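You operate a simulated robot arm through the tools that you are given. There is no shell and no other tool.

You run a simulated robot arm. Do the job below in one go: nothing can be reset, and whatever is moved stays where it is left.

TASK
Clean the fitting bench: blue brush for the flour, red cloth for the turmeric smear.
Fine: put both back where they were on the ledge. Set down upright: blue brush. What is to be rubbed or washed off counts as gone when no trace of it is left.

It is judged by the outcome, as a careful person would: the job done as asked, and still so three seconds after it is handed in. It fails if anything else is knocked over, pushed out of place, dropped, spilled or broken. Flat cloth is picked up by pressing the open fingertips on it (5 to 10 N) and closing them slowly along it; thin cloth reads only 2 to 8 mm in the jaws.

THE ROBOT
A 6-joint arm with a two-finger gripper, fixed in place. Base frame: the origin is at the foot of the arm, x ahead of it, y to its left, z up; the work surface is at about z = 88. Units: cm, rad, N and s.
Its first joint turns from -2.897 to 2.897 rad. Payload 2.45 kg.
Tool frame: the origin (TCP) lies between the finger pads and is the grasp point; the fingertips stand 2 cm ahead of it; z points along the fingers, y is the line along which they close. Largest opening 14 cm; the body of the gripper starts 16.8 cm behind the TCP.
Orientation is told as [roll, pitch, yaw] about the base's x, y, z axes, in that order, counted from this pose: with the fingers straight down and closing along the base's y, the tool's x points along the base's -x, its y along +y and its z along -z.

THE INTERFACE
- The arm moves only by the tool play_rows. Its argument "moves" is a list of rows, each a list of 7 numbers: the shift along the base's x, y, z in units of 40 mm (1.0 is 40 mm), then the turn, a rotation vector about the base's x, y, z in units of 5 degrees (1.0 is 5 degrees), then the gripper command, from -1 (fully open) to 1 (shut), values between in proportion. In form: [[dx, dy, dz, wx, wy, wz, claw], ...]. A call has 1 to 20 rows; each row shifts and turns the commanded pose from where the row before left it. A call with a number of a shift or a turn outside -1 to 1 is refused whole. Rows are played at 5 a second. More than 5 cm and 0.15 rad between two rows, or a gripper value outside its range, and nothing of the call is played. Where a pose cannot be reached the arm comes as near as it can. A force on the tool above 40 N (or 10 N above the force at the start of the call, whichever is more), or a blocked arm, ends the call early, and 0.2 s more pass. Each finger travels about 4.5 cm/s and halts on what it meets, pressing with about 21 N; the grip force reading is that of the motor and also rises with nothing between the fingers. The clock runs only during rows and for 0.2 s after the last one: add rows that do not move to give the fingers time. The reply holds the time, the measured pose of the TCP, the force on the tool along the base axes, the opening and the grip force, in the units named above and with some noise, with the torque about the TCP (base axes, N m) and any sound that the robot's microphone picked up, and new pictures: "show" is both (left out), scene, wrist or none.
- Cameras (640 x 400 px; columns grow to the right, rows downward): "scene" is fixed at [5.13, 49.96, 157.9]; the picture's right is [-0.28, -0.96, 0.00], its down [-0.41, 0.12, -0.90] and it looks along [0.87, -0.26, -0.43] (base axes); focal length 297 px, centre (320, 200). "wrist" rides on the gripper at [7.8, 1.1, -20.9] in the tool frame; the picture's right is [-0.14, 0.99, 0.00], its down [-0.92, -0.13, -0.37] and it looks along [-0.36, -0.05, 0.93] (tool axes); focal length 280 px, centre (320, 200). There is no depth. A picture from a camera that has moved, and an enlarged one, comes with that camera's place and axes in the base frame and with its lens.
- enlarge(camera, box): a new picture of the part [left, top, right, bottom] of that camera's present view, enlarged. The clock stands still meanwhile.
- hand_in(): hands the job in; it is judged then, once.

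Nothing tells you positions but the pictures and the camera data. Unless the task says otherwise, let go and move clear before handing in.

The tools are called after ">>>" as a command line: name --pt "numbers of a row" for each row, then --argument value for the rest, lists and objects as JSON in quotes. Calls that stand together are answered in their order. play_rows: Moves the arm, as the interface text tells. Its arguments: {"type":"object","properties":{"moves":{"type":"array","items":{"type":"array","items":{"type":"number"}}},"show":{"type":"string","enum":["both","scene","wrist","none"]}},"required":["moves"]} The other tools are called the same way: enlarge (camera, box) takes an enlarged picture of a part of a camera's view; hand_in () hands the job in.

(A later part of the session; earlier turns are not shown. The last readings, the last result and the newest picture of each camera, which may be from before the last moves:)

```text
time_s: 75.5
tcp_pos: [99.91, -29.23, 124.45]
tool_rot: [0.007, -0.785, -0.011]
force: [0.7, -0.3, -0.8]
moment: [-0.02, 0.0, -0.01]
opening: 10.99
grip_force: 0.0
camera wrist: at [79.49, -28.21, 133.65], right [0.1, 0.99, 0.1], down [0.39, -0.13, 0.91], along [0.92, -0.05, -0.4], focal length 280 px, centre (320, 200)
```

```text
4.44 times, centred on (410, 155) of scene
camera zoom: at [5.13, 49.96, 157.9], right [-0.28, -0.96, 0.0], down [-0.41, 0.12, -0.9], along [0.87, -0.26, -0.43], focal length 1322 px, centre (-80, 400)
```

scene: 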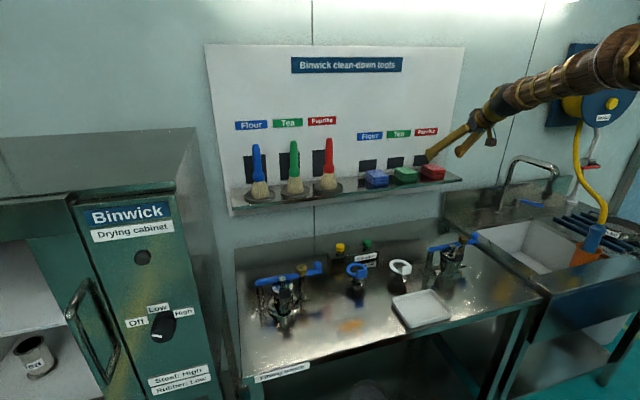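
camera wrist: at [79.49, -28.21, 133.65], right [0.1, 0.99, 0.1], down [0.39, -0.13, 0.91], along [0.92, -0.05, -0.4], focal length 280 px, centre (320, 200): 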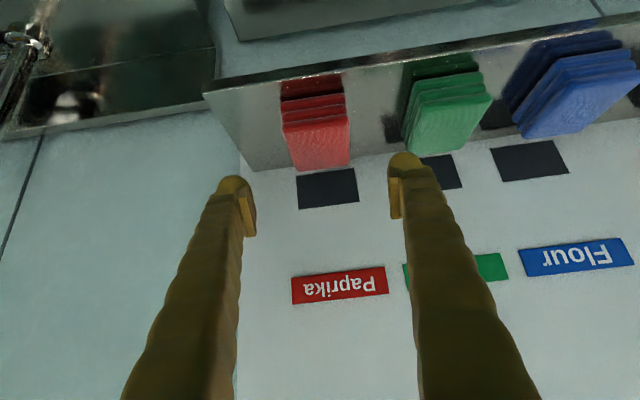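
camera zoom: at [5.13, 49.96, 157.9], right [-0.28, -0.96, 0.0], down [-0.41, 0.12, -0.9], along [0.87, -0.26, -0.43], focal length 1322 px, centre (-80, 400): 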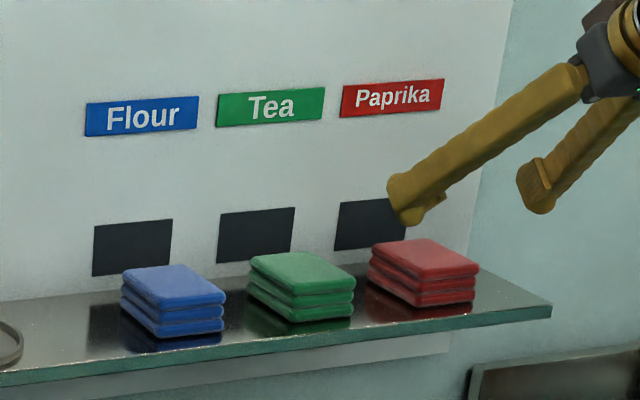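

Triangulated from two views, the red cloth is centred at about (106.6, −29.0), 6.6 cm wide, top at 115.4 and ledge at 112.2. I'll move above its centre and check before going down.

>>> play_rows --pt "0.4 0.015 -0.1 0 0 0 -0.571" --pt "0.4 0.015 -0.1 0 0 0 -0.571" --pt "0.4 0.015 -0.2 0 0 0 -0.571" --pt "0.4 0.015 -0.2 0 0 0 -0.571" --pt "0.05 0 -0.2 0 0 0 -0.571" --pt "0 0 0 0 0 0 -0.571" --pt "0 0 0 0 0 0 -0.571" --show "both"

>>> enlarge --camera "wrist" --box '[200, 0, 460, 240]'

>>> enlarge --camera "scene" --box '[340, 110, 480, 200]'

```text
time_s: 77.1
tcp_pos: [106.45, -28.98, 121.2]
tool_rot: [0.005, -0.785, -0.01]
force: [0.0, 0.1, 0.1]
moment: [0.05, 0.02, 0.03]
opening: 11.0
grip_force: 0.2
camera wrist: at [86.03, -27.94, 130.47], right [0.1, 0.99, 0.1], down [0.39, -0.13, 0.91], along [0.92, -0.05, -0.4], focal length 280 px, centre (320, 200)
```

scene: 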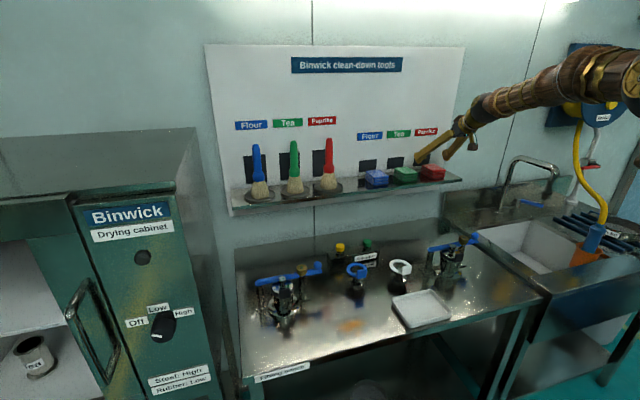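
wrist: 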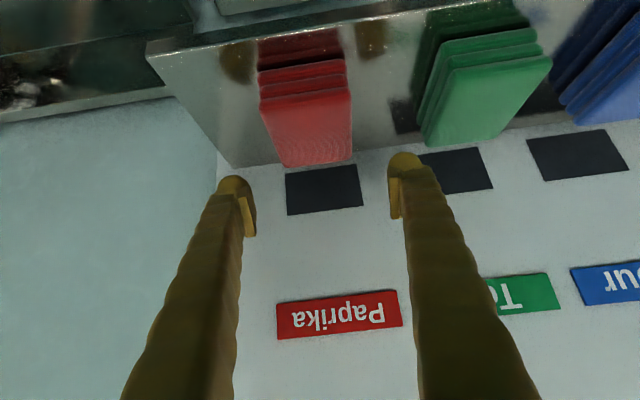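

```text
1.67 times, centred on (330, 120) of wrist
camera zoom: at [86.03, -27.94, 130.47], right [0.1, 0.99, 0.1], down [0.39, -0.13, 0.91], along [0.92, -0.05, -0.4], focal length 467 px, centre (303, 333)
```

zoom: 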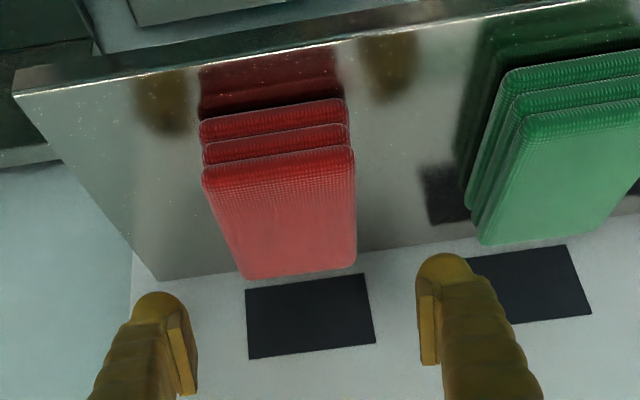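

```text
4.44 times, centred on (410, 155) of scene
camera zoom: at [5.13, 49.96, 157.9], right [-0.28, -0.96, 0.0], down [-0.41, 0.12, -0.9], along [0.87, -0.26, -0.43], focal length 1322 px, centre (-80, 400)
```

zoom: 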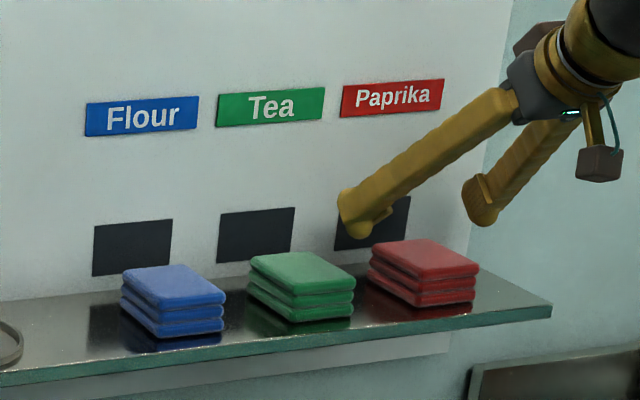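

The fingertips' reflections lie evenly on both sides of the cloth. I'll descend most of the way.

>>> play_rows --pt "0 0 -0.3 0 0 0 -0.571" --pt "0 0 -0.3 0 0 0 -0.571" --pt "0 0 -0.3 0 0 0 -0.571" --pt "0 0 -0.25 0 0 0 -0.571" --pt "0 0 0 0 0 0 -0.571" --pt "0 0 0 0 0 0 -0.571" --show "both"

>>> enlarge --camera "wrist" --box '[200, 60, 460, 260]'

>>> enlarge --camera "scene" --box '[370, 130, 470, 200]'

```text
time_s: 78.5
tcp_pos: [106.41, -29.08, 116.6]
tool_rot: [0.007, -0.785, -0.011]
force: [0.5, 0.2, -0.2]
moment: [-0.02, 0.03, 0.03]
opening: 10.98
grip_force: 0.0
camera wrist: at [85.99, -27.99, 125.83], right [0.1, 0.99, 0.1], down [0.39, -0.13, 0.91], along [0.92, -0.05, -0.4], focal length 280 px, centre (320, 200)
```

scene: 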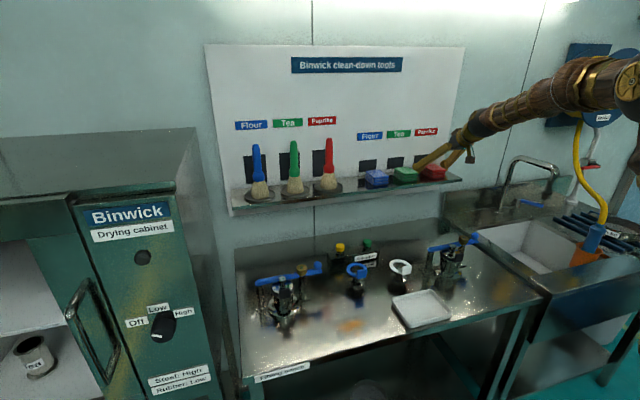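
wrist: 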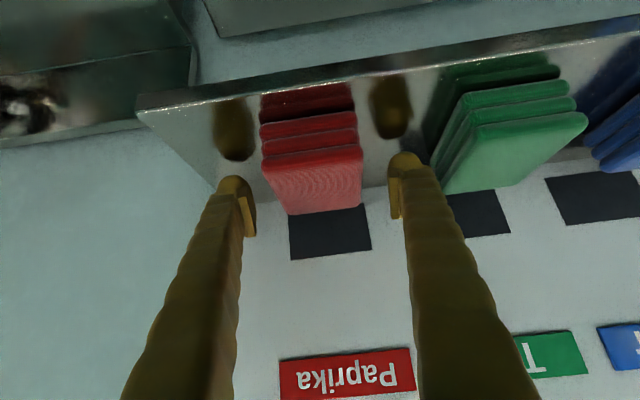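

```text
2.00 times, centred on (330, 160) of wrist
camera zoom: at [85.99, -27.99, 125.83], right [0.1, 0.99, 0.1], down [0.39, -0.13, 0.91], along [0.92, -0.05, -0.4], focal length 561 px, centre (300, 280)
```

zoom: 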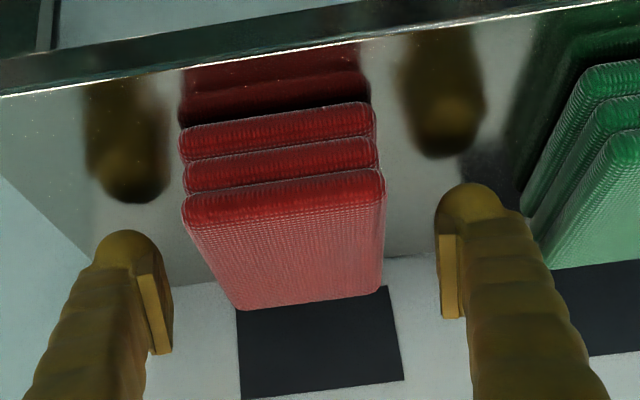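

```text
5.71 times, centred on (420, 165) of scene
camera zoom: at [5.13, 49.96, 157.9], right [-0.28, -0.96, 0.0], down [-0.41, 0.12, -0.9], along [0.87, -0.26, -0.43], focal length 1700 px, centre (-251, 400)
```

zoom: 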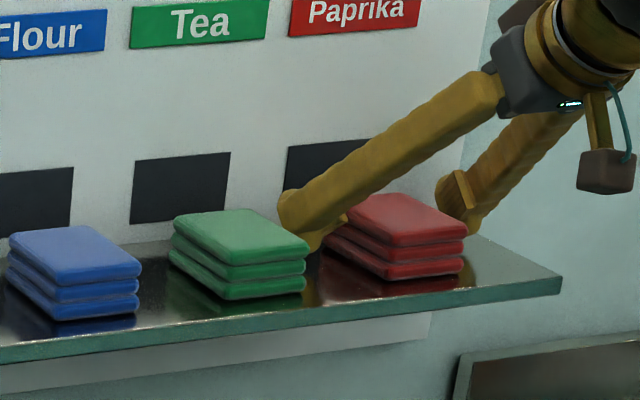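

The fingers are about 1 cm above the ledge either side of the red cloth. I'll lower the rest in small steps.

>>> play_rows --pt "0 0 -0.1 0 0 0 -0.571" --pt "0 0 -0.1 0 0 0 -0.571" --pt "0 0 -0.1 0 0 0 -0.571" --pt "0 0 0 0 0 0 -0.571" --show "wrist"

>>> enlarge --camera "wrist" --box '[200, 60, 460, 260]'

```text
time_s: 79.5
tcp_pos: [106.32, -29.08, 115.49]
tool_rot: [0.006, -0.787, -0.008]
force: [-7.2, 4.2, 22.2]
moment: [-1.35, 0.25, -0.52]
opening: 11.0
grip_force: 0.1
camera wrist: at [85.93, -27.97, 124.81], right [0.1, 0.99, 0.1], down [0.39, -0.13, 0.91], along [0.92, -0.05, -0.4], focal length 280 px, centre (320, 200)
```

wrist: 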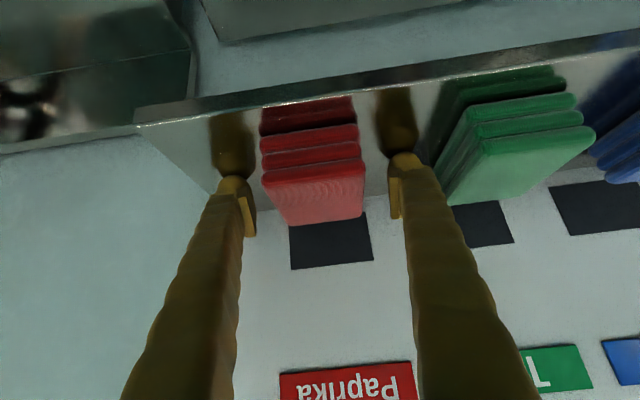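

```text
2.00 times, centred on (330, 160) of wrist
camera zoom: at [85.93, -27.97, 124.81], right [0.1, 0.99, 0.1], down [0.39, -0.13, 0.91], along [0.92, -0.05, -0.4], focal length 561 px, centre (300, 280)
```

zoom: 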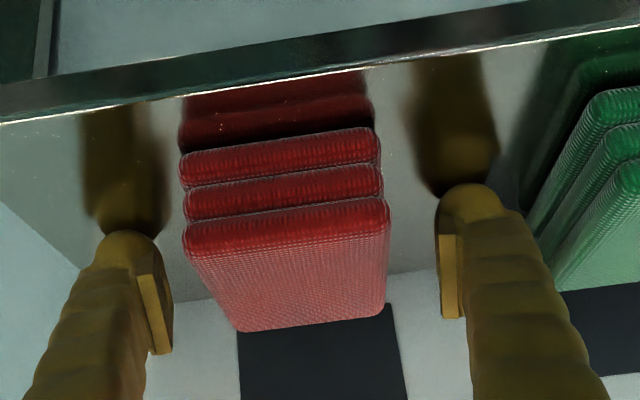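

One finger touched the ledge (22 N), so I'll rise 3 mm and then close gently on the cloth's sides.

>>> play_rows --pt "0 0 0.09 0 0 0 -0.571" --pt "0 0 0 0 0 0 -0.571" --show "none"

```text
time_s: 80.1
tcp_pos: [106.47, -29.07, 115.57]
tool_rot: [0.009, -0.784, -0.01]
force: [1.9, 0.2, 2.1]
moment: [-0.15, -0.02, 0.14]
opening: 11.0
grip_force: 0.0
```

>>> play_rows --pt "0 0 0.04 0 0 0 -0.5" --pt "0 0 0 0 0 0 -0.4" --pt "0 0 0 0 0 0 -0.3" --pt "0 0 0 0 0 0 -0.2" --pt "0 0 0 0 0 0 -0.1" --pt "0 0 0 0 0 0 0" --pt "0 0 0 0 0 0 0.05" --pt "0 0 0 0 0 0 0.05" --show "wrist"

>>> enlarge --camera "wrist" --box '[200, 60, 460, 260]'

```text
time_s: 81.9
tcp_pos: [106.36, -29.13, 115.94]
tool_rot: [0.007, -0.785, -0.01]
force: [-0.1, -0.3, 0.2]
moment: [-0.02, 0.0, 0.01]
opening: 6.96
grip_force: 21.3
camera wrist: at [85.99, -27.99, 125.18], right [0.1, 0.99, 0.1], down [0.39, -0.13, 0.91], along [0.92, -0.05, -0.4], focal length 280 px, centre (320, 200)
```

wrist: 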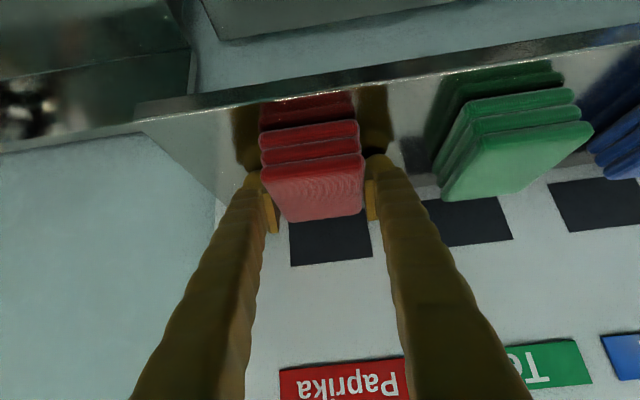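

```text
2.00 times, centred on (330, 160) of wrist
camera zoom: at [85.99, -27.99, 125.18], right [0.1, 0.99, 0.1], down [0.39, -0.13, 0.91], along [0.92, -0.05, -0.4], focal length 561 px, centre (300, 280)
```

zoom: 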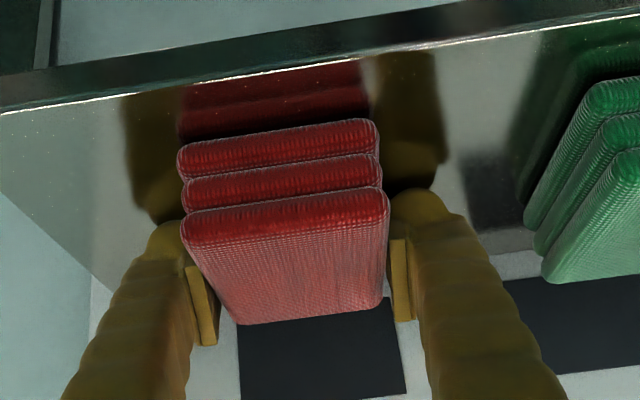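

The fingers stopped on the cloth at 6.96 cm with 21 N of grip, and the cloth hasn't shifted. I'll hold firmly and lift slowly.

>>> play_rows --pt "0 0 0 0 0 0 0.3" --pt "0 0 0 0 0 0 1" --pt "0 0 0 0 0 0 1" --pt "0 0 0.15 0 0 0 1" --pt "0 0 0.2 0 0 0 1" --pt "0 0 0.2 0 0 0 1" --pt "0 0 0.2 0 0 0 1" --pt "0 0 0.2 0 0 0 1" --pt "0 0 0 0 0 0 1" --show "both"

>>> enlarge --camera "wrist" --box '[200, 60, 460, 260]'

>>> enlarge --camera "scene" --box '[370, 130, 470, 200]'

```text
time_s: 83.9
tcp_pos: [106.45, -28.96, 119.76]
tool_rot: [0.009, -0.788, -0.012]
force: [-0.4, 0.5, -0.8]
moment: [-0.03, -0.02, -0.01]
opening: 6.96
grip_force: 20.8
camera wrist: at [86.0, -27.94, 129.03], right [0.1, 0.99, 0.1], down [0.39, -0.13, 0.91], along [0.92, -0.05, -0.4], focal length 280 px, centre (320, 200)
```

scene: 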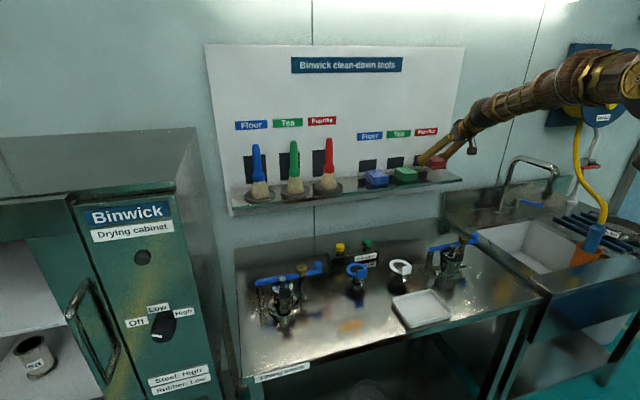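
wrist: 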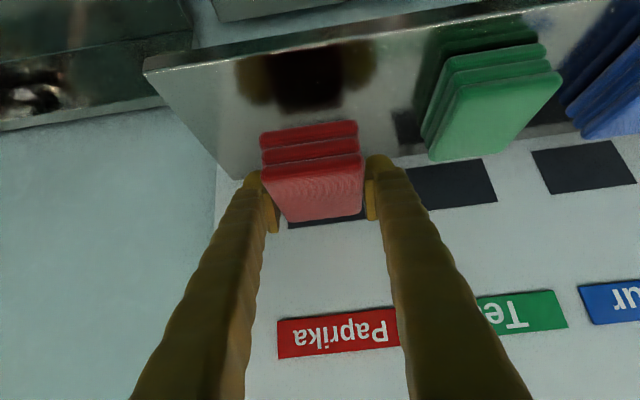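

```text
2.00 times, centred on (330, 160) of wrist
camera zoom: at [86.0, -27.94, 129.03], right [0.1, 0.99, 0.1], down [0.39, -0.13, 0.91], along [0.92, -0.05, -0.4], focal length 561 px, centre (300, 280)
```

zoom: 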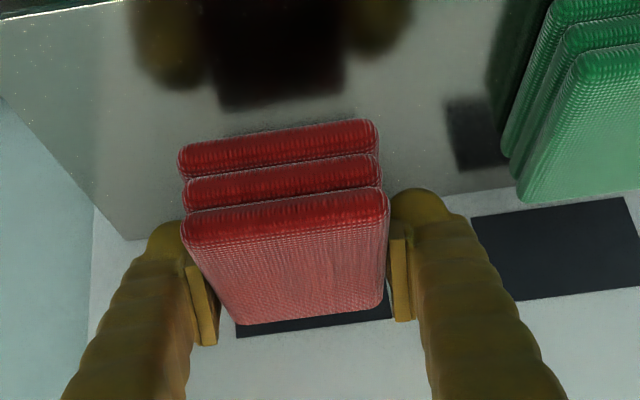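

```text
5.71 times, centred on (420, 165) of scene
camera zoom: at [5.13, 49.96, 157.9], right [-0.28, -0.96, 0.0], down [-0.41, 0.12, -0.9], along [0.87, -0.26, -0.43], focal length 1700 px, centre (-251, 400)
```

zoom: 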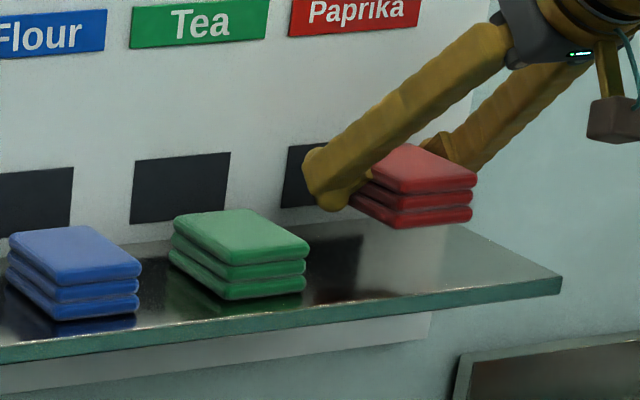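

The cloth lifts cleanly as a firm pad, level between the fingers. I'll raise it, back away from the ledge, and carry it high over toward the turmeric.

>>> play_rows --pt "0 0 0.4 0 0 0 1" --pt "-0.2 0 0.5 0 0 0 1" --pt "-0.5 0 0.5 0 0 0 1" --pt "-0.6 0 0.3 0 0 0 1" --pt "-0.7 0 0 0 0 0 1" --pt "-0.7 0 0 0 0 0 1" --pt "-0.7 0.2 0 0 0 0 1" --pt "-0.6 0.5 0 0 0 0 1" --pt "-0.5 0.7 0 0 0 0 1" --pt "-0.5 0.8 0 0 0 0 1" --pt "-0.5 0.8 0 0 0 0 1" --pt "-0.5 0.8 0 0 0 0 1" --pt "-0.5 0.8 0 0 0 0 1" --pt "-0.5 0.8 0 0 0 0 1" --pt "-0.5 0.8 0 0 0 0 1" --pt "-0.5 0.8 0 0 0 0 1" --pt "-0.5 0.8 0 0 0 0 1" --pt "-0.5 0.8 0 0 0 0 1" --pt "-0.5 0.8 0 0 0 0 1" --pt "0 0 0 0 0 0 1" --show "both"

```text
time_s: 88.1
tcp_pos: [68.26, 8.66, 126.52]
tool_rot: [0.008, -0.785, -0.009]
force: [-0.8, -0.1, -1.2]
moment: [0.01, -0.02, 0.01]
opening: 6.94
grip_force: 21.4
camera wrist: at [47.94, 9.68, 135.73], right [0.1, 0.99, 0.1], down [0.39, -0.13, 0.91], along [0.92, -0.05, -0.4], focal length 280 px, centre (320, 200)
```

scene: 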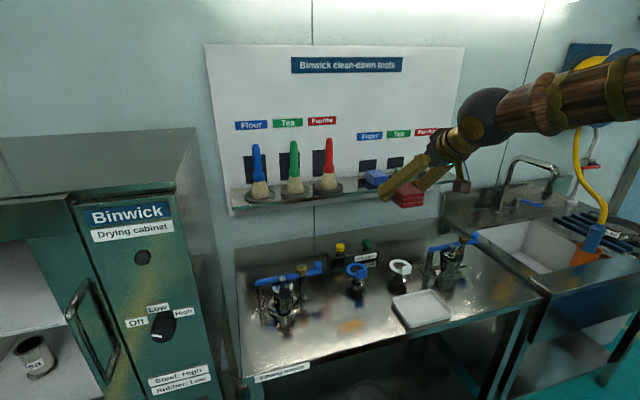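
wrist: 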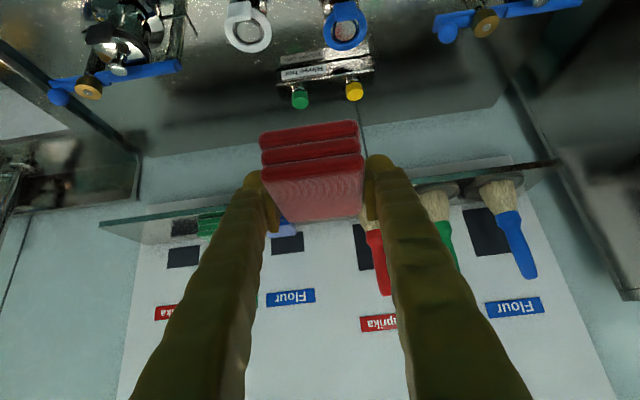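

The cloth is steady. I'll move over the smear at about (62.5, 23) and descend partway.

>>> play_rows --pt "-0.24 0.6 0 0 0 0 1" --pt "-0.24 0.6 0 0 0 0 1" --pt "-0.24 0.6 0 0 0 0 1" --pt "-0.24 0.6 0 0 0 0 1" --pt "-0.24 0.6 0 0 0 0 1" --pt "-0.24 0.6 0 0 0 0 1" --pt "0 0 -0.5 0 0 0 1" --pt "0 0 -0.7 0 0 0 1" --pt "0 0 -0.7 0 0 0 1" --pt "0 0 -0.7 0 0 0 1" --pt "0 0 -0.7 0 0 0 1" --pt "0 0 -0.7 0 0 0 1" --pt "0 0 -0.7 0 0 0 1" --pt "0 0 -0.5 0 0 0 1" --pt "0 0 0 0 0 0 1" --show "both"

```text
time_s: 91.3
tcp_pos: [62.54, 22.97, 105.81]
tool_rot: [0.007, -0.787, -0.01]
force: [-0.1, -0.3, 0.2]
moment: [0.01, -0.02, -0.06]
opening: 6.93
grip_force: 21.0
camera wrist: at [42.23, 24.03, 115.06], right [0.1, 0.99, 0.1], down [0.39, -0.13, 0.91], along [0.92, -0.05, -0.4], focal length 280 px, centre (320, 200)
```

scene: 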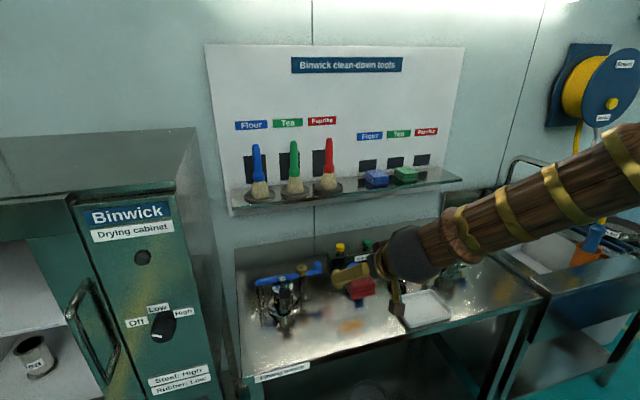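
wrist: 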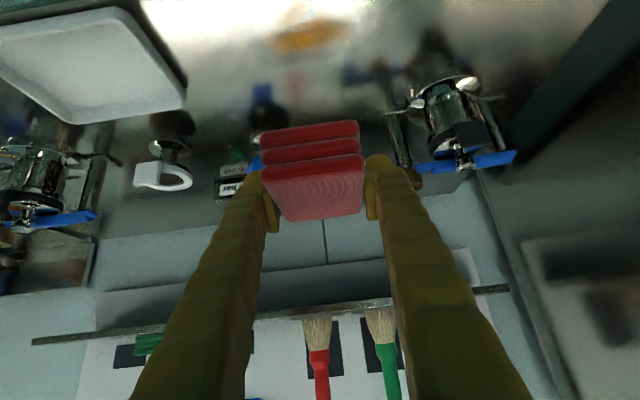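

The wrist camera shows the turmeric right below, at (62.3, 23.4). I'll descend to just above the bench.

>>> play_rows --pt "0 0 -0.6 0 0 0 1" --pt "0 0 -0.6 0 0 0 1" --pt "0 0 -0.6 0 0 0 1" --pt "0 0 -0.6 0 0 0 1" --pt "0 0 -0.4 0 0 0 1" --pt "0 0 -0.2 0 0 0 1" --pt "0 0 0 0 0 0 1" --show "both"

```text
time_s: 92.9
tcp_pos: [62.69, 23.07, 93.87]
tool_rot: [0.007, -0.785, -0.009]
force: [0.1, 0.7, -0.5]
moment: [0.02, 0.01, 0.03]
opening: 6.93
grip_force: 20.7
camera wrist: at [42.24, 24.04, 102.99], right [0.1, 0.99, 0.1], down [0.39, -0.13, 0.91], along [0.92, -0.05, -0.4], focal length 280 px, centre (320, 200)
```

scene: 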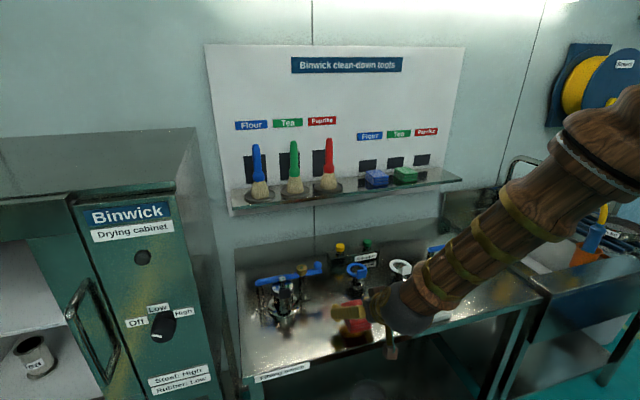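
wrist: 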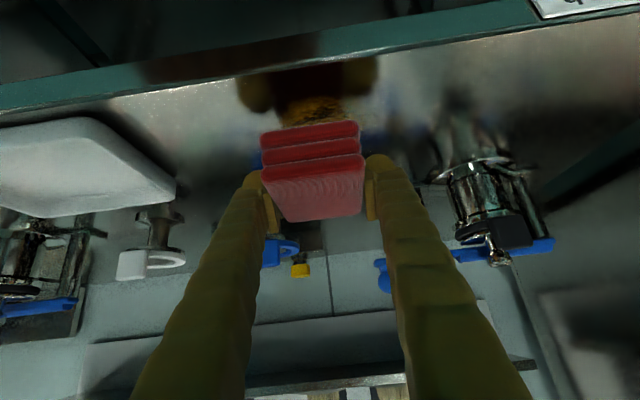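

Near contact now. I'll lower in small steps until the cloth presses lightly.

>>> play_rows --pt "0 0 -0.15 0 0 0 1" --pt "0 0 -0.15 0 0 0 1" --pt "0 0 -0.1 0 0 0 1" --pt "0 0 0 0 0 0 1" --show "none"

```text
time_s: 93.9
tcp_pos: [62.67, 23.09, 92.21]
tool_rot: [0.007, -0.786, -0.01]
force: [0.2, 0.4, -0.4]
moment: [-0.02, -0.03, 0.01]
opening: 6.93
grip_force: 21.2
```

>>> play_rows --pt "0 0 -0.08 0 0 0 1" --pt "0 0 -0.05 0 0 0 1" --pt "0 0 0 0 0 0 1" --show "none"

```text
time_s: 94.7
tcp_pos: [62.59, 22.93, 91.59]
tool_rot: [0.006, -0.784, -0.01]
force: [0.3, 0.6, -0.2]
moment: [-0.01, -0.02, -0.01]
opening: 6.95
grip_force: 20.7
```

>>> play_rows --pt "0 0 -0.05 0 0 0 1" --pt "0 0 0 0 0 0 1" --show "none"

```text
time_s: 95.3
tcp_pos: [62.54, 23.02, 91.43]
tool_rot: [0.007, -0.784, -0.01]
force: [0.2, 0.1, -0.4]
moment: [0.01, 0.01, 0.0]
opening: 6.95
grip_force: 21.0
```

>>> play_rows --pt "0 0 -0.05 0 0 0 1" --pt "0 0 0 0 0 0 1" --show "none"

```text
time_s: 95.9
tcp_pos: [62.57, 23.01, 91.2]
tool_rot: [0.008, -0.785, -0.012]
force: [-0.3, 0.8, -1.0]
moment: [0.01, -0.01, 0.01]
opening: 6.94
grip_force: 21.1
```

>>> play_rows --pt "0 0 -0.05 0 0 0 1" --pt "0 0 0 0 0 0 1" --show "wrist"

>>> enlarge --camera "wrist" --box '[200, 40, 440, 240]'

```text
time_s: 96.5
tcp_pos: [62.67, 23.0, 90.93]
tool_rot: [0.006, -0.786, -0.011]
force: [-0.8, -0.2, -0.7]
moment: [0.0, -0.04, -0.03]
opening: 6.96
grip_force: 21.3
camera wrist: at [42.25, 24.05, 100.26], right [0.1, 0.99, 0.1], down [0.39, -0.13, 0.91], along [0.92, -0.05, -0.4], focal length 280 px, centre (320, 200)
```

wrist: 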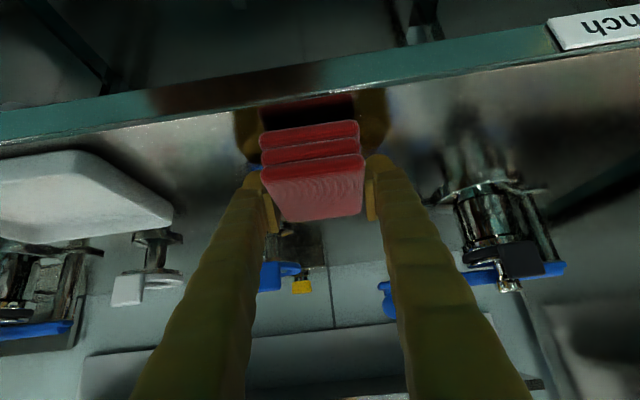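

```text
2.00 times, centred on (320, 140) of wrist
camera zoom: at [42.25, 24.05, 100.26], right [0.1, 0.99, 0.1], down [0.39, -0.13, 0.91], along [0.92, -0.05, -0.4], focal length 561 px, centre (320, 320)
```

zoom: 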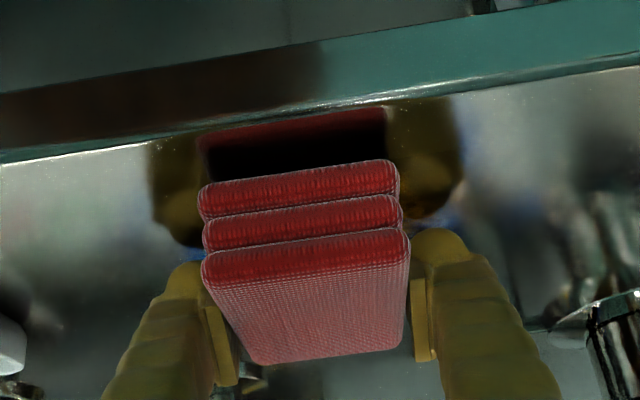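

>>> play_rows --pt "0 0 -0.05 0 0 0 1" --pt "0 0 0 0 0 0 1" --show "none"

```text
time_s: 97.1
tcp_pos: [62.46, 23.05, 90.72]
tool_rot: [0.005, -0.785, -0.011]
force: [0.3, 0.0, -1.0]
moment: [0.0, 0.04, 0.0]
opening: 6.94
grip_force: 20.9
```

>>> play_rows --pt "0 0 -0.04 0 0 0 1" --pt "0 0 0 0 0 0 1" --show "none"

```text
time_s: 97.7
tcp_pos: [62.72, 22.95, 90.7]
tool_rot: [0.008, -0.786, -0.01]
force: [0.3, 0.0, -0.7]
moment: [0.01, 0.0, 0.01]
opening: 6.94
grip_force: 21.0
```

>>> play_rows --pt "0 0 -0.04 0 0 0 1" --pt "0 0 0 0 0 0 1" --show "wrist"

>>> enlarge --camera "wrist" --box '[200, 40, 440, 240]'

>>> enlarge --camera "scene" --box '[300, 260, 440, 380]'

```text
time_s: 98.3
tcp_pos: [62.61, 23.0, 90.62]
tool_rot: [0.007, -0.786, -0.01]
force: [0.1, 0.5, -1.6]
moment: [-0.01, 0.01, -0.04]
opening: 6.98
grip_force: 20.8
camera wrist: at [42.24, 24.06, 99.73], right [0.1, 0.99, 0.1], down [0.39, -0.13, 0.91], along [0.92, -0.05, -0.4], focal length 280 px, centre (320, 200)
```

wrist: 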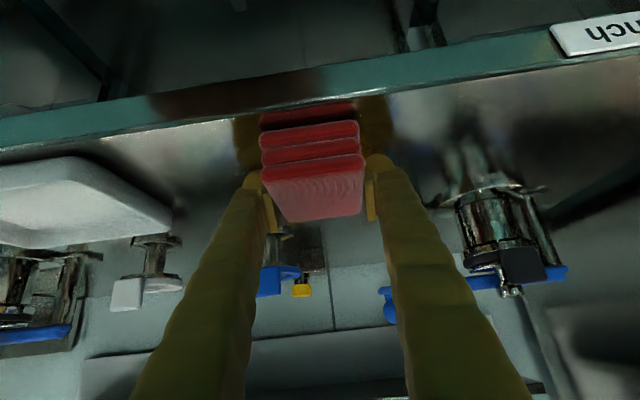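

```text
2.00 times, centred on (320, 140) of wrist
camera zoom: at [42.24, 24.06, 99.73], right [0.1, 0.99, 0.1], down [0.39, -0.13, 0.91], along [0.92, -0.05, -0.4], focal length 561 px, centre (320, 320)
```

zoom: 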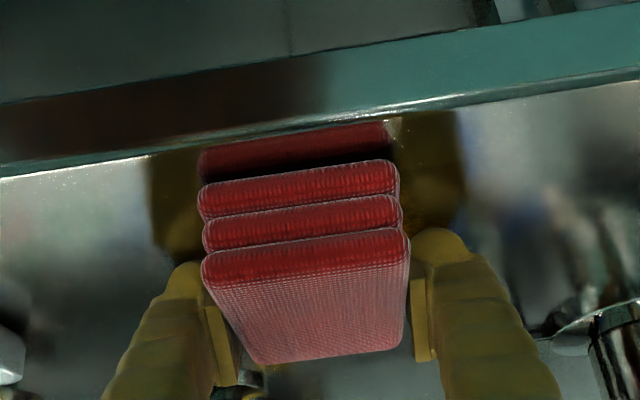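

```text
3.33 times, centred on (370, 320) of scene
camera zoom: at [5.13, 49.96, 157.9], right [-0.28, -0.96, 0.0], down [-0.41, 0.12, -0.9], along [0.87, -0.26, -0.43], focal length 992 px, centre (153, -200)
```

zoom: 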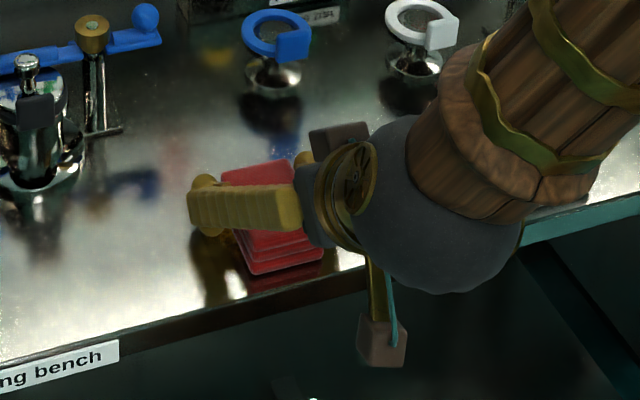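

The cloth still hovers a few millimetres above the bench. I'll keep lowering gently.

>>> play_rows --pt "0 0 -0.04 0 0 0 1" --pt "0 0 -0.03 0 0 0 1" --pt "0 0 0 0 0 0 1" --show "none"

```text
time_s: 99.2
tcp_pos: [62.65, 22.93, 90.38]
tool_rot: [0.008, -0.789, -0.014]
force: [-3.5, -1.6, 11.7]
moment: [-0.35, 0.25, -0.19]
opening: 6.95
grip_force: 20.9
stopped in row 3: the force on the tool passed its limit at 41 N (the readings are from after the stop); the commanded pose is now the measured one
```

The cloth is pressing on the bench at TCP z ≈ 90.4 (about 12 N). I'll wipe toward +y first, watching the force.

>>> play_rows --pt "0 0.2 0 0 0 0 1" --pt "0 0.25 0 0 0 0 1" --pt "0 0.25 0 0 0 0 1" --pt "0 0.25 0 0 0 0 1" --pt "0 0.25 0 0 0 0 1" --pt "0 0.25 0 0 0 0 1" --pt "0 0 0 0 0 0 1" --show "wrist"

>>> enlarge --camera "wrist" --box '[120, 40, 440, 240]'

```text
time_s: 100.3
tcp_pos: [62.79, 27.34, 90.48]
tool_rot: [0.009, -0.788, -0.013]
force: [1.0, 2.4, 2.9]
moment: [-0.12, -0.03, 0.0]
opening: 6.94
grip_force: 21.5
stopped in row 5: the force on the tool passed its limit at 48 N (the readings are from after the stop); the commanded pose is now the measured one
camera wrist: at [42.36, 28.43, 99.57], right [0.1, 0.99, 0.1], down [0.39, -0.14, 0.91], along [0.92, -0.05, -0.4], focal length 280 px, centre (320, 200)
```

wrist: 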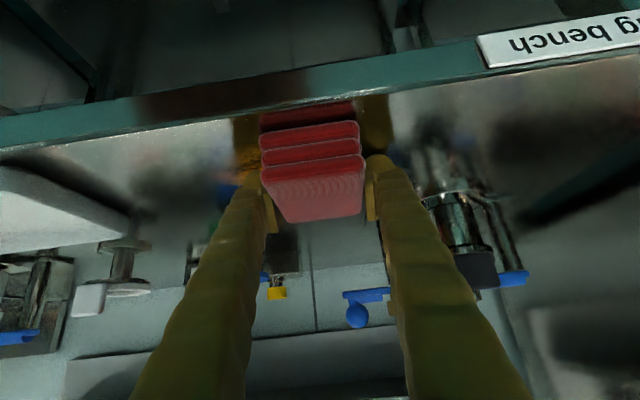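

```text
2.00 times, centred on (280, 140) of wrist
camera zoom: at [42.36, 28.43, 99.57], right [0.1, 0.99, 0.1], down [0.39, -0.14, 0.91], along [0.92, -0.05, -0.4], focal length 561 px, centre (400, 320)
```

zoom: 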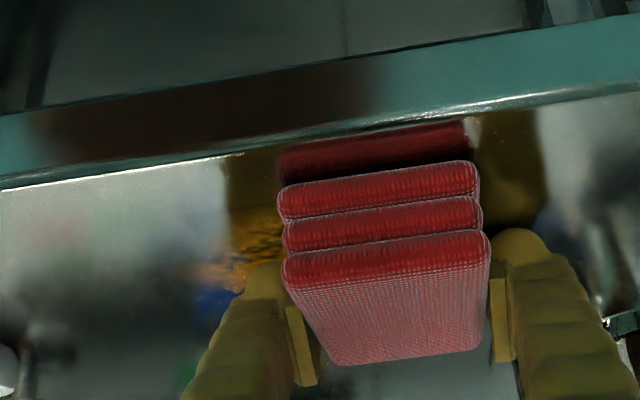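

There was a brief force spike, but the contact is light now. I'll stroke back toward −y more slowly.

>>> play_rows --pt "0 -0.2 0 0 0 0 1" --pt "0 -0.2 0 0 0 0 1" --pt "0 -0.2 0 0 0 0 1" --pt "0 -0.2 0 0 0 0 1" --pt "0 -0.2 0 0 0 0 1" --pt "0 -0.2 0 0 0 0 1" --pt "0 -0.2 0 0 0 0 1" --pt "0 -0.2 0 0 0 0 1" --pt "0 -0.2 0 0 0 0 1" --pt "0 -0.2 0 0 0 0 1" --pt "0 -0.2 0 0 0 0 1" --pt "0 -0.2 0 0 0 0 1" --pt "0 0 0 0 0 0 1" --show "wrist"

>>> enlarge --camera "wrist" --box '[200, 40, 520, 240]'

```text
time_s: 103.1
tcp_pos: [63.56, 18.14, 90.74]
tool_rot: [0.007, -0.787, -0.012]
force: [-0.1, 0.1, -1.5]
moment: [0.0, -0.01, 0.0]
opening: 6.96
grip_force: 21.1
out of reach, approached as far as the arm can: row 11, 12
camera wrist: at [43.14, 19.26, 100.02], right [0.1, 0.99, 0.1], down [0.39, -0.14, 0.91], along [0.92, -0.06, -0.4], focal length 280 px, centre (320, 200)
```

wrist: 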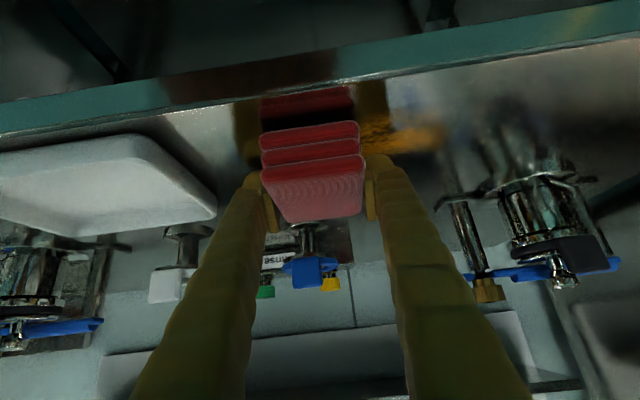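

```text
2.00 times, centred on (360, 140) of wrist
camera zoom: at [43.14, 19.26, 100.02], right [0.1, 0.99, 0.1], down [0.39, -0.14, 0.91], along [0.92, -0.06, -0.4], focal length 561 px, centre (240, 320)
```

zoom: 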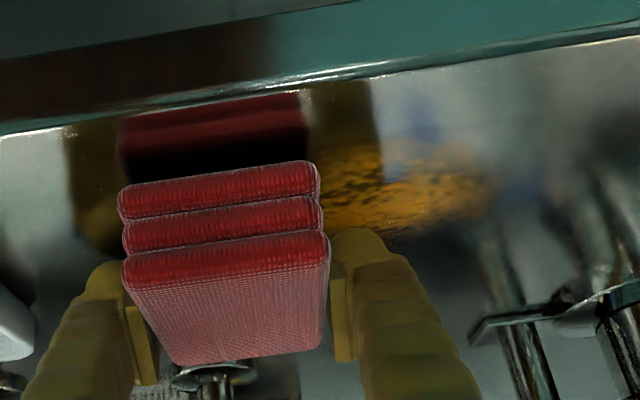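

The arm is at its near limit around y = 18 and lifted off there; the smear at y 22–28 isn't wiped yet. I'll go back to y ≈ 23, slightly farther out in x, and press properly there.

>>> play_rows --pt "0.05 0 0.1 0 0 0 1" --pt "0 0.4 0 0 0 0 1" --pt "0 0.4 0 0 0 0 1" --pt "0 0.4 0 0 0 0 1" --pt "0 0.1 0 0 0 0 1" --pt "0 0 0 0 0 0 1" --show "none"

```text
time_s: 104.5
tcp_pos: [63.82, 23.47, 91.19]
tool_rot: [0.008, -0.788, -0.012]
force: [-0.4, 0.0, 0.0]
moment: [-0.01, -0.02, -0.02]
opening: 6.96
grip_force: 20.6
```

>>> play_rows --pt "-0.2 0 -0.1 0 0 0 1" --pt "0 0 -0.06 0 0 0 1" --pt "0 0 0 0 0 0 1" --show "none"

```text
time_s: 105.3
tcp_pos: [62.84, 23.29, 90.5]
tool_rot: [0.007, -0.789, -0.012]
force: [0.4, 1.1, -0.2]
moment: [0.01, -0.01, 0.01]
opening: 6.97
grip_force: 21.3
```

>>> play_rows --pt "0 0 -0.02 0 0 0 1" --pt "0 0 0 0 0 0 1" --show "none"

```text
time_s: 105.9
tcp_pos: [63.0, 23.31, 90.52]
tool_rot: [0.01, -0.79, -0.013]
force: [0.1, 0.7, -0.8]
moment: [-0.06, -0.01, 0.02]
opening: 6.96
grip_force: 21.0
```

>>> play_rows --pt "0 0 -0.02 0 0 0 1" --pt "0 0 0 0 0 0 1" --show "none"

```text
time_s: 106.5
tcp_pos: [62.89, 23.43, 90.4]
tool_rot: [0.008, -0.788, -0.012]
force: [-0.9, 0.6, 0.2]
moment: [-0.02, -0.01, -0.03]
opening: 6.93
grip_force: 21.1
```

>>> play_rows --pt "0 0 -0.02 0 0 0 1" --pt "0 0 0 0 0 0 1" --show "none"

```text
time_s: 107.1
tcp_pos: [62.86, 23.36, 90.33]
tool_rot: [0.009, -0.79, -0.012]
force: [-2.7, 0.5, 15.0]
moment: [-0.4, 0.42, -0.13]
opening: 6.93
grip_force: 21.3
```

The cloth presses with 15 N now. I'll rub back and forth over the smear and then look.

>>> play_rows --pt "0 0.2 0 0 0 0 1" --pt "0 0.2 0 0 0 0 1" --pt "0 0.2 0 0 0 0 1" --pt "0 0.2 0 0 0 0 1" --pt "0 0.2 0 0 0 0 1" --pt "0 0 0 0 0 0 1" --show "wrist"

>>> enlarge --camera "wrist" --box '[120, 40, 440, 240]'

```text
time_s: 107.9
tcp_pos: [63.01, 25.29, 90.38]
tool_rot: [0.008, -0.79, -0.015]
force: [0.3, 0.0, -0.7]
moment: [-0.01, -0.01, 0.02]
opening: 6.93
grip_force: 21.0
stopped in row 3: the force on the tool passed its limit at 41 N (the readings are from after the stop); the commanded pose is now the measured one
camera wrist: at [42.57, 26.37, 99.54], right [0.1, 0.99, 0.1], down [0.38, -0.14, 0.91], along [0.92, -0.06, -0.39], focal length 280 px, centre (320, 200)
```

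wrist: 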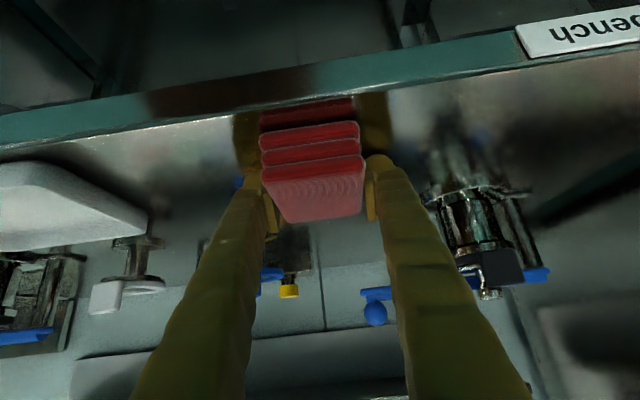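

```text
2.00 times, centred on (280, 140) of wrist
camera zoom: at [42.57, 26.37, 99.54], right [0.1, 0.99, 0.1], down [0.38, -0.14, 0.91], along [0.92, -0.06, -0.39], focal length 561 px, centre (400, 320)
```

zoom: 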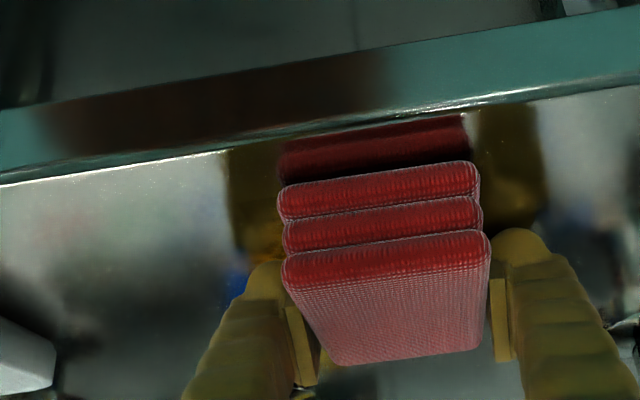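

A spike stopped the stroke again. I'll look closely at how the cloth sits on the bench.

>>> enlarge --camera "wrist" --box '[225, 80, 405, 190]'

>>> enlarge --camera "scene" --box '[310, 280, 420, 350]'

```text
3.56 times, centred on (315, 135) of wrist
camera zoom: at [42.57, 26.37, 99.54], right [0.1, 0.99, 0.1], down [0.38, -0.14, 0.91], along [0.92, -0.06, -0.39], focal length 997 px, centre (338, 431)
```

zoom: 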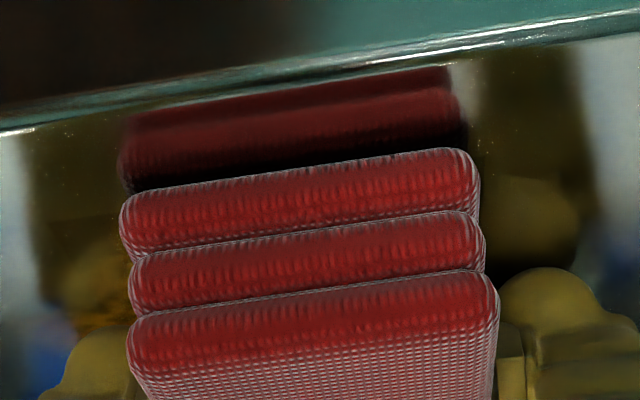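

```text
5.71 times, centred on (365, 315) of scene
camera zoom: at [5.13, 49.96, 157.9], right [-0.28, -0.96, 0.0], down [-0.41, 0.12, -0.9], along [0.87, -0.26, -0.43], focal length 1700 px, centre (63, -457)
```

zoom: 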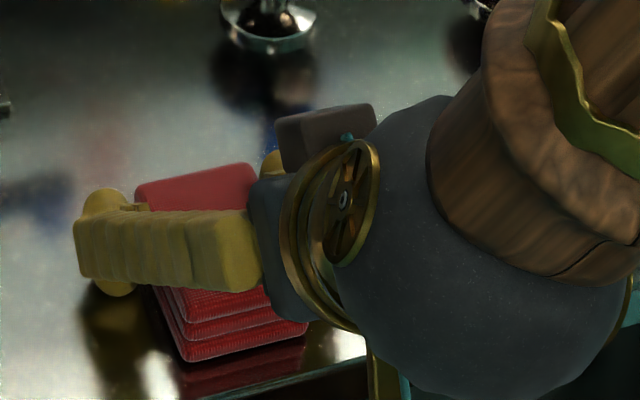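

The cloth is just about touching. I'll lift a few centimetres to see whether the rubbing so far has changed the smear.

>>> play_rows --pt "0 0 0.4 0 0 0 1" --pt "0 -0.2 0.7 0 0 0 1" --pt "0 -0.2 0.7 0 0 0 1" --pt "0 -0.2 0.7 0 0 0 1" --pt "0 0 0.4 0 0 0 1" --pt "0 0 0 0 0 0 1" --show "wrist"

>>> enlarge --camera "wrist" --box '[220, 0, 400, 120]'

>>> enlarge --camera "scene" --box '[310, 280, 420, 350]'

```text
time_s: 109.3
tcp_pos: [62.82, 22.92, 102.04]
tool_rot: [0.008, -0.788, -0.015]
force: [-0.3, 1.0, -0.3]
moment: [0.01, 0.0, -0.01]
opening: 6.95
grip_force: 21.3
camera wrist: at [42.53, 23.94, 111.15], right [0.1, 0.99, 0.1], down [0.38, -0.14, 0.91], along [0.92, -0.06, -0.39], focal length 280 px, centre (320, 200)
```

wrist: 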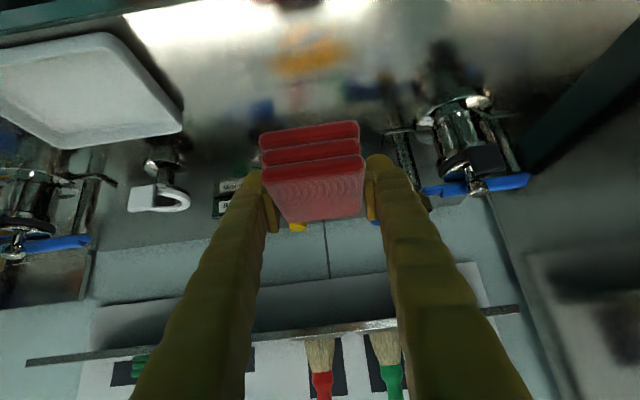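

```text
3.33 times, centred on (310, 60) of wrist
camera zoom: at [42.53, 23.94, 111.15], right [0.1, 0.99, 0.1], down [0.38, -0.14, 0.91], along [0.92, -0.06, -0.39], focal length 935 px, centre (353, 667)
```

zoom: 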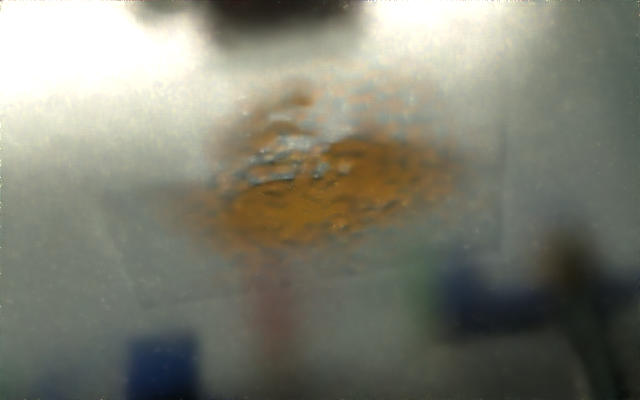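

```text
5.71 times, centred on (365, 315) of scene
camera zoom: at [5.13, 49.96, 157.9], right [-0.28, -0.96, 0.0], down [-0.41, 0.12, -0.9], along [0.87, -0.26, -0.43], focal length 1700 px, centre (63, -457)
```

zoom: 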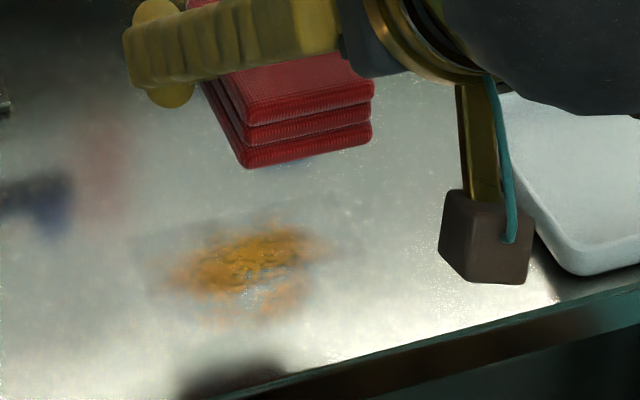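

The smear looks essentially unchanged, so I need steadier contact. I'll come down again at its +y side and approach contact in very fine steps.

>>> play_rows --pt "0 0.2 -0.5 0 0 0 1" --pt "0 0.2 -0.7 0 0 0 1" --pt "0 0.2 -0.7 0 0 0 1" --pt "0 0.1 -0.5 0 0 0 1" --pt "0 0 -0.3 0 0 0 1" --pt "0 0 -0.1 0 0 0 1" --pt "0 0 -0.05 0 0 0 1" --pt "0 0 0 0 0 0 1" --show "none"

```text
time_s: 111.1
tcp_pos: [62.93, 25.69, 90.63]
tool_rot: [0.008, -0.792, -0.013]
force: [-0.2, 1.1, -0.2]
moment: [-0.02, -0.02, -0.01]
opening: 6.96
grip_force: 21.1
```

>>> play_rows --pt "0 0 0 -0.1 0.15 0 1" --pt "0 0 -0.03 0 0 0 1" --pt "0 0 0 0 0 0 1" --show "none"

```text
time_s: 111.9
tcp_pos: [62.95, 25.8, 90.47]
tool_rot: [-0.004, -0.779, -0.005]
force: [0.1, 0.2, -0.5]
moment: [-0.01, 0.0, 0.0]
opening: 6.93
grip_force: 20.9
```

>>> play_rows --pt "0 0 -0.02 0 0 0 1" --pt "0 0 0 0 0 0 1" --show "none"

>>> play_rows --pt "0 0 -0.015 0 0 0 1" --pt "0 0 0 0 0 0 1" --show "none"

```text
time_s: 112.5
tcp_pos: [62.84, 25.7, 90.42]
tool_rot: [-0.003, -0.779, -0.006]
force: [-0.2, -0.2, 5.9]
moment: [0.2, -0.14, -0.02]
opening: 7.0
grip_force: 21.3
```

```text
time_s: 113.1
tcp_pos: [62.97, 25.69, 90.32]
tool_rot: [-0.003, -0.779, -0.005]
force: [0.5, -1.8, 13.8]
moment: [0.47, -0.27, -0.05]
opening: 6.94
grip_force: 20.6
```

The contact has shifted to the opposite corner, so the flush attitude lies halfway between. I'll set that and check again.

>>> play_rows --pt "0 0 0.015 0.045 -0.07 0 1" --pt "0 0 0 0 0 0 1" --show "none"

>>> play_rows --pt "0 0 -0.012 0 0 0 1" --pt "0 0 0 0 0 0 1" --show "none"

```text
time_s: 113.7
tcp_pos: [62.87, 25.69, 90.35]
tool_rot: [0.001, -0.784, -0.008]
force: [2.7, -0.6, 4.7]
moment: [-0.16, -0.06, 0.05]
opening: 6.95
grip_force: 20.8
```

```text
time_s: 114.3
tcp_pos: [63.02, 25.65, 90.4]
tool_rot: [0.001, -0.783, -0.009]
force: [-7.3, 0.3, 15.0]
moment: [-0.08, 0.29, -0.05]
opening: 6.94
grip_force: 21.3
```

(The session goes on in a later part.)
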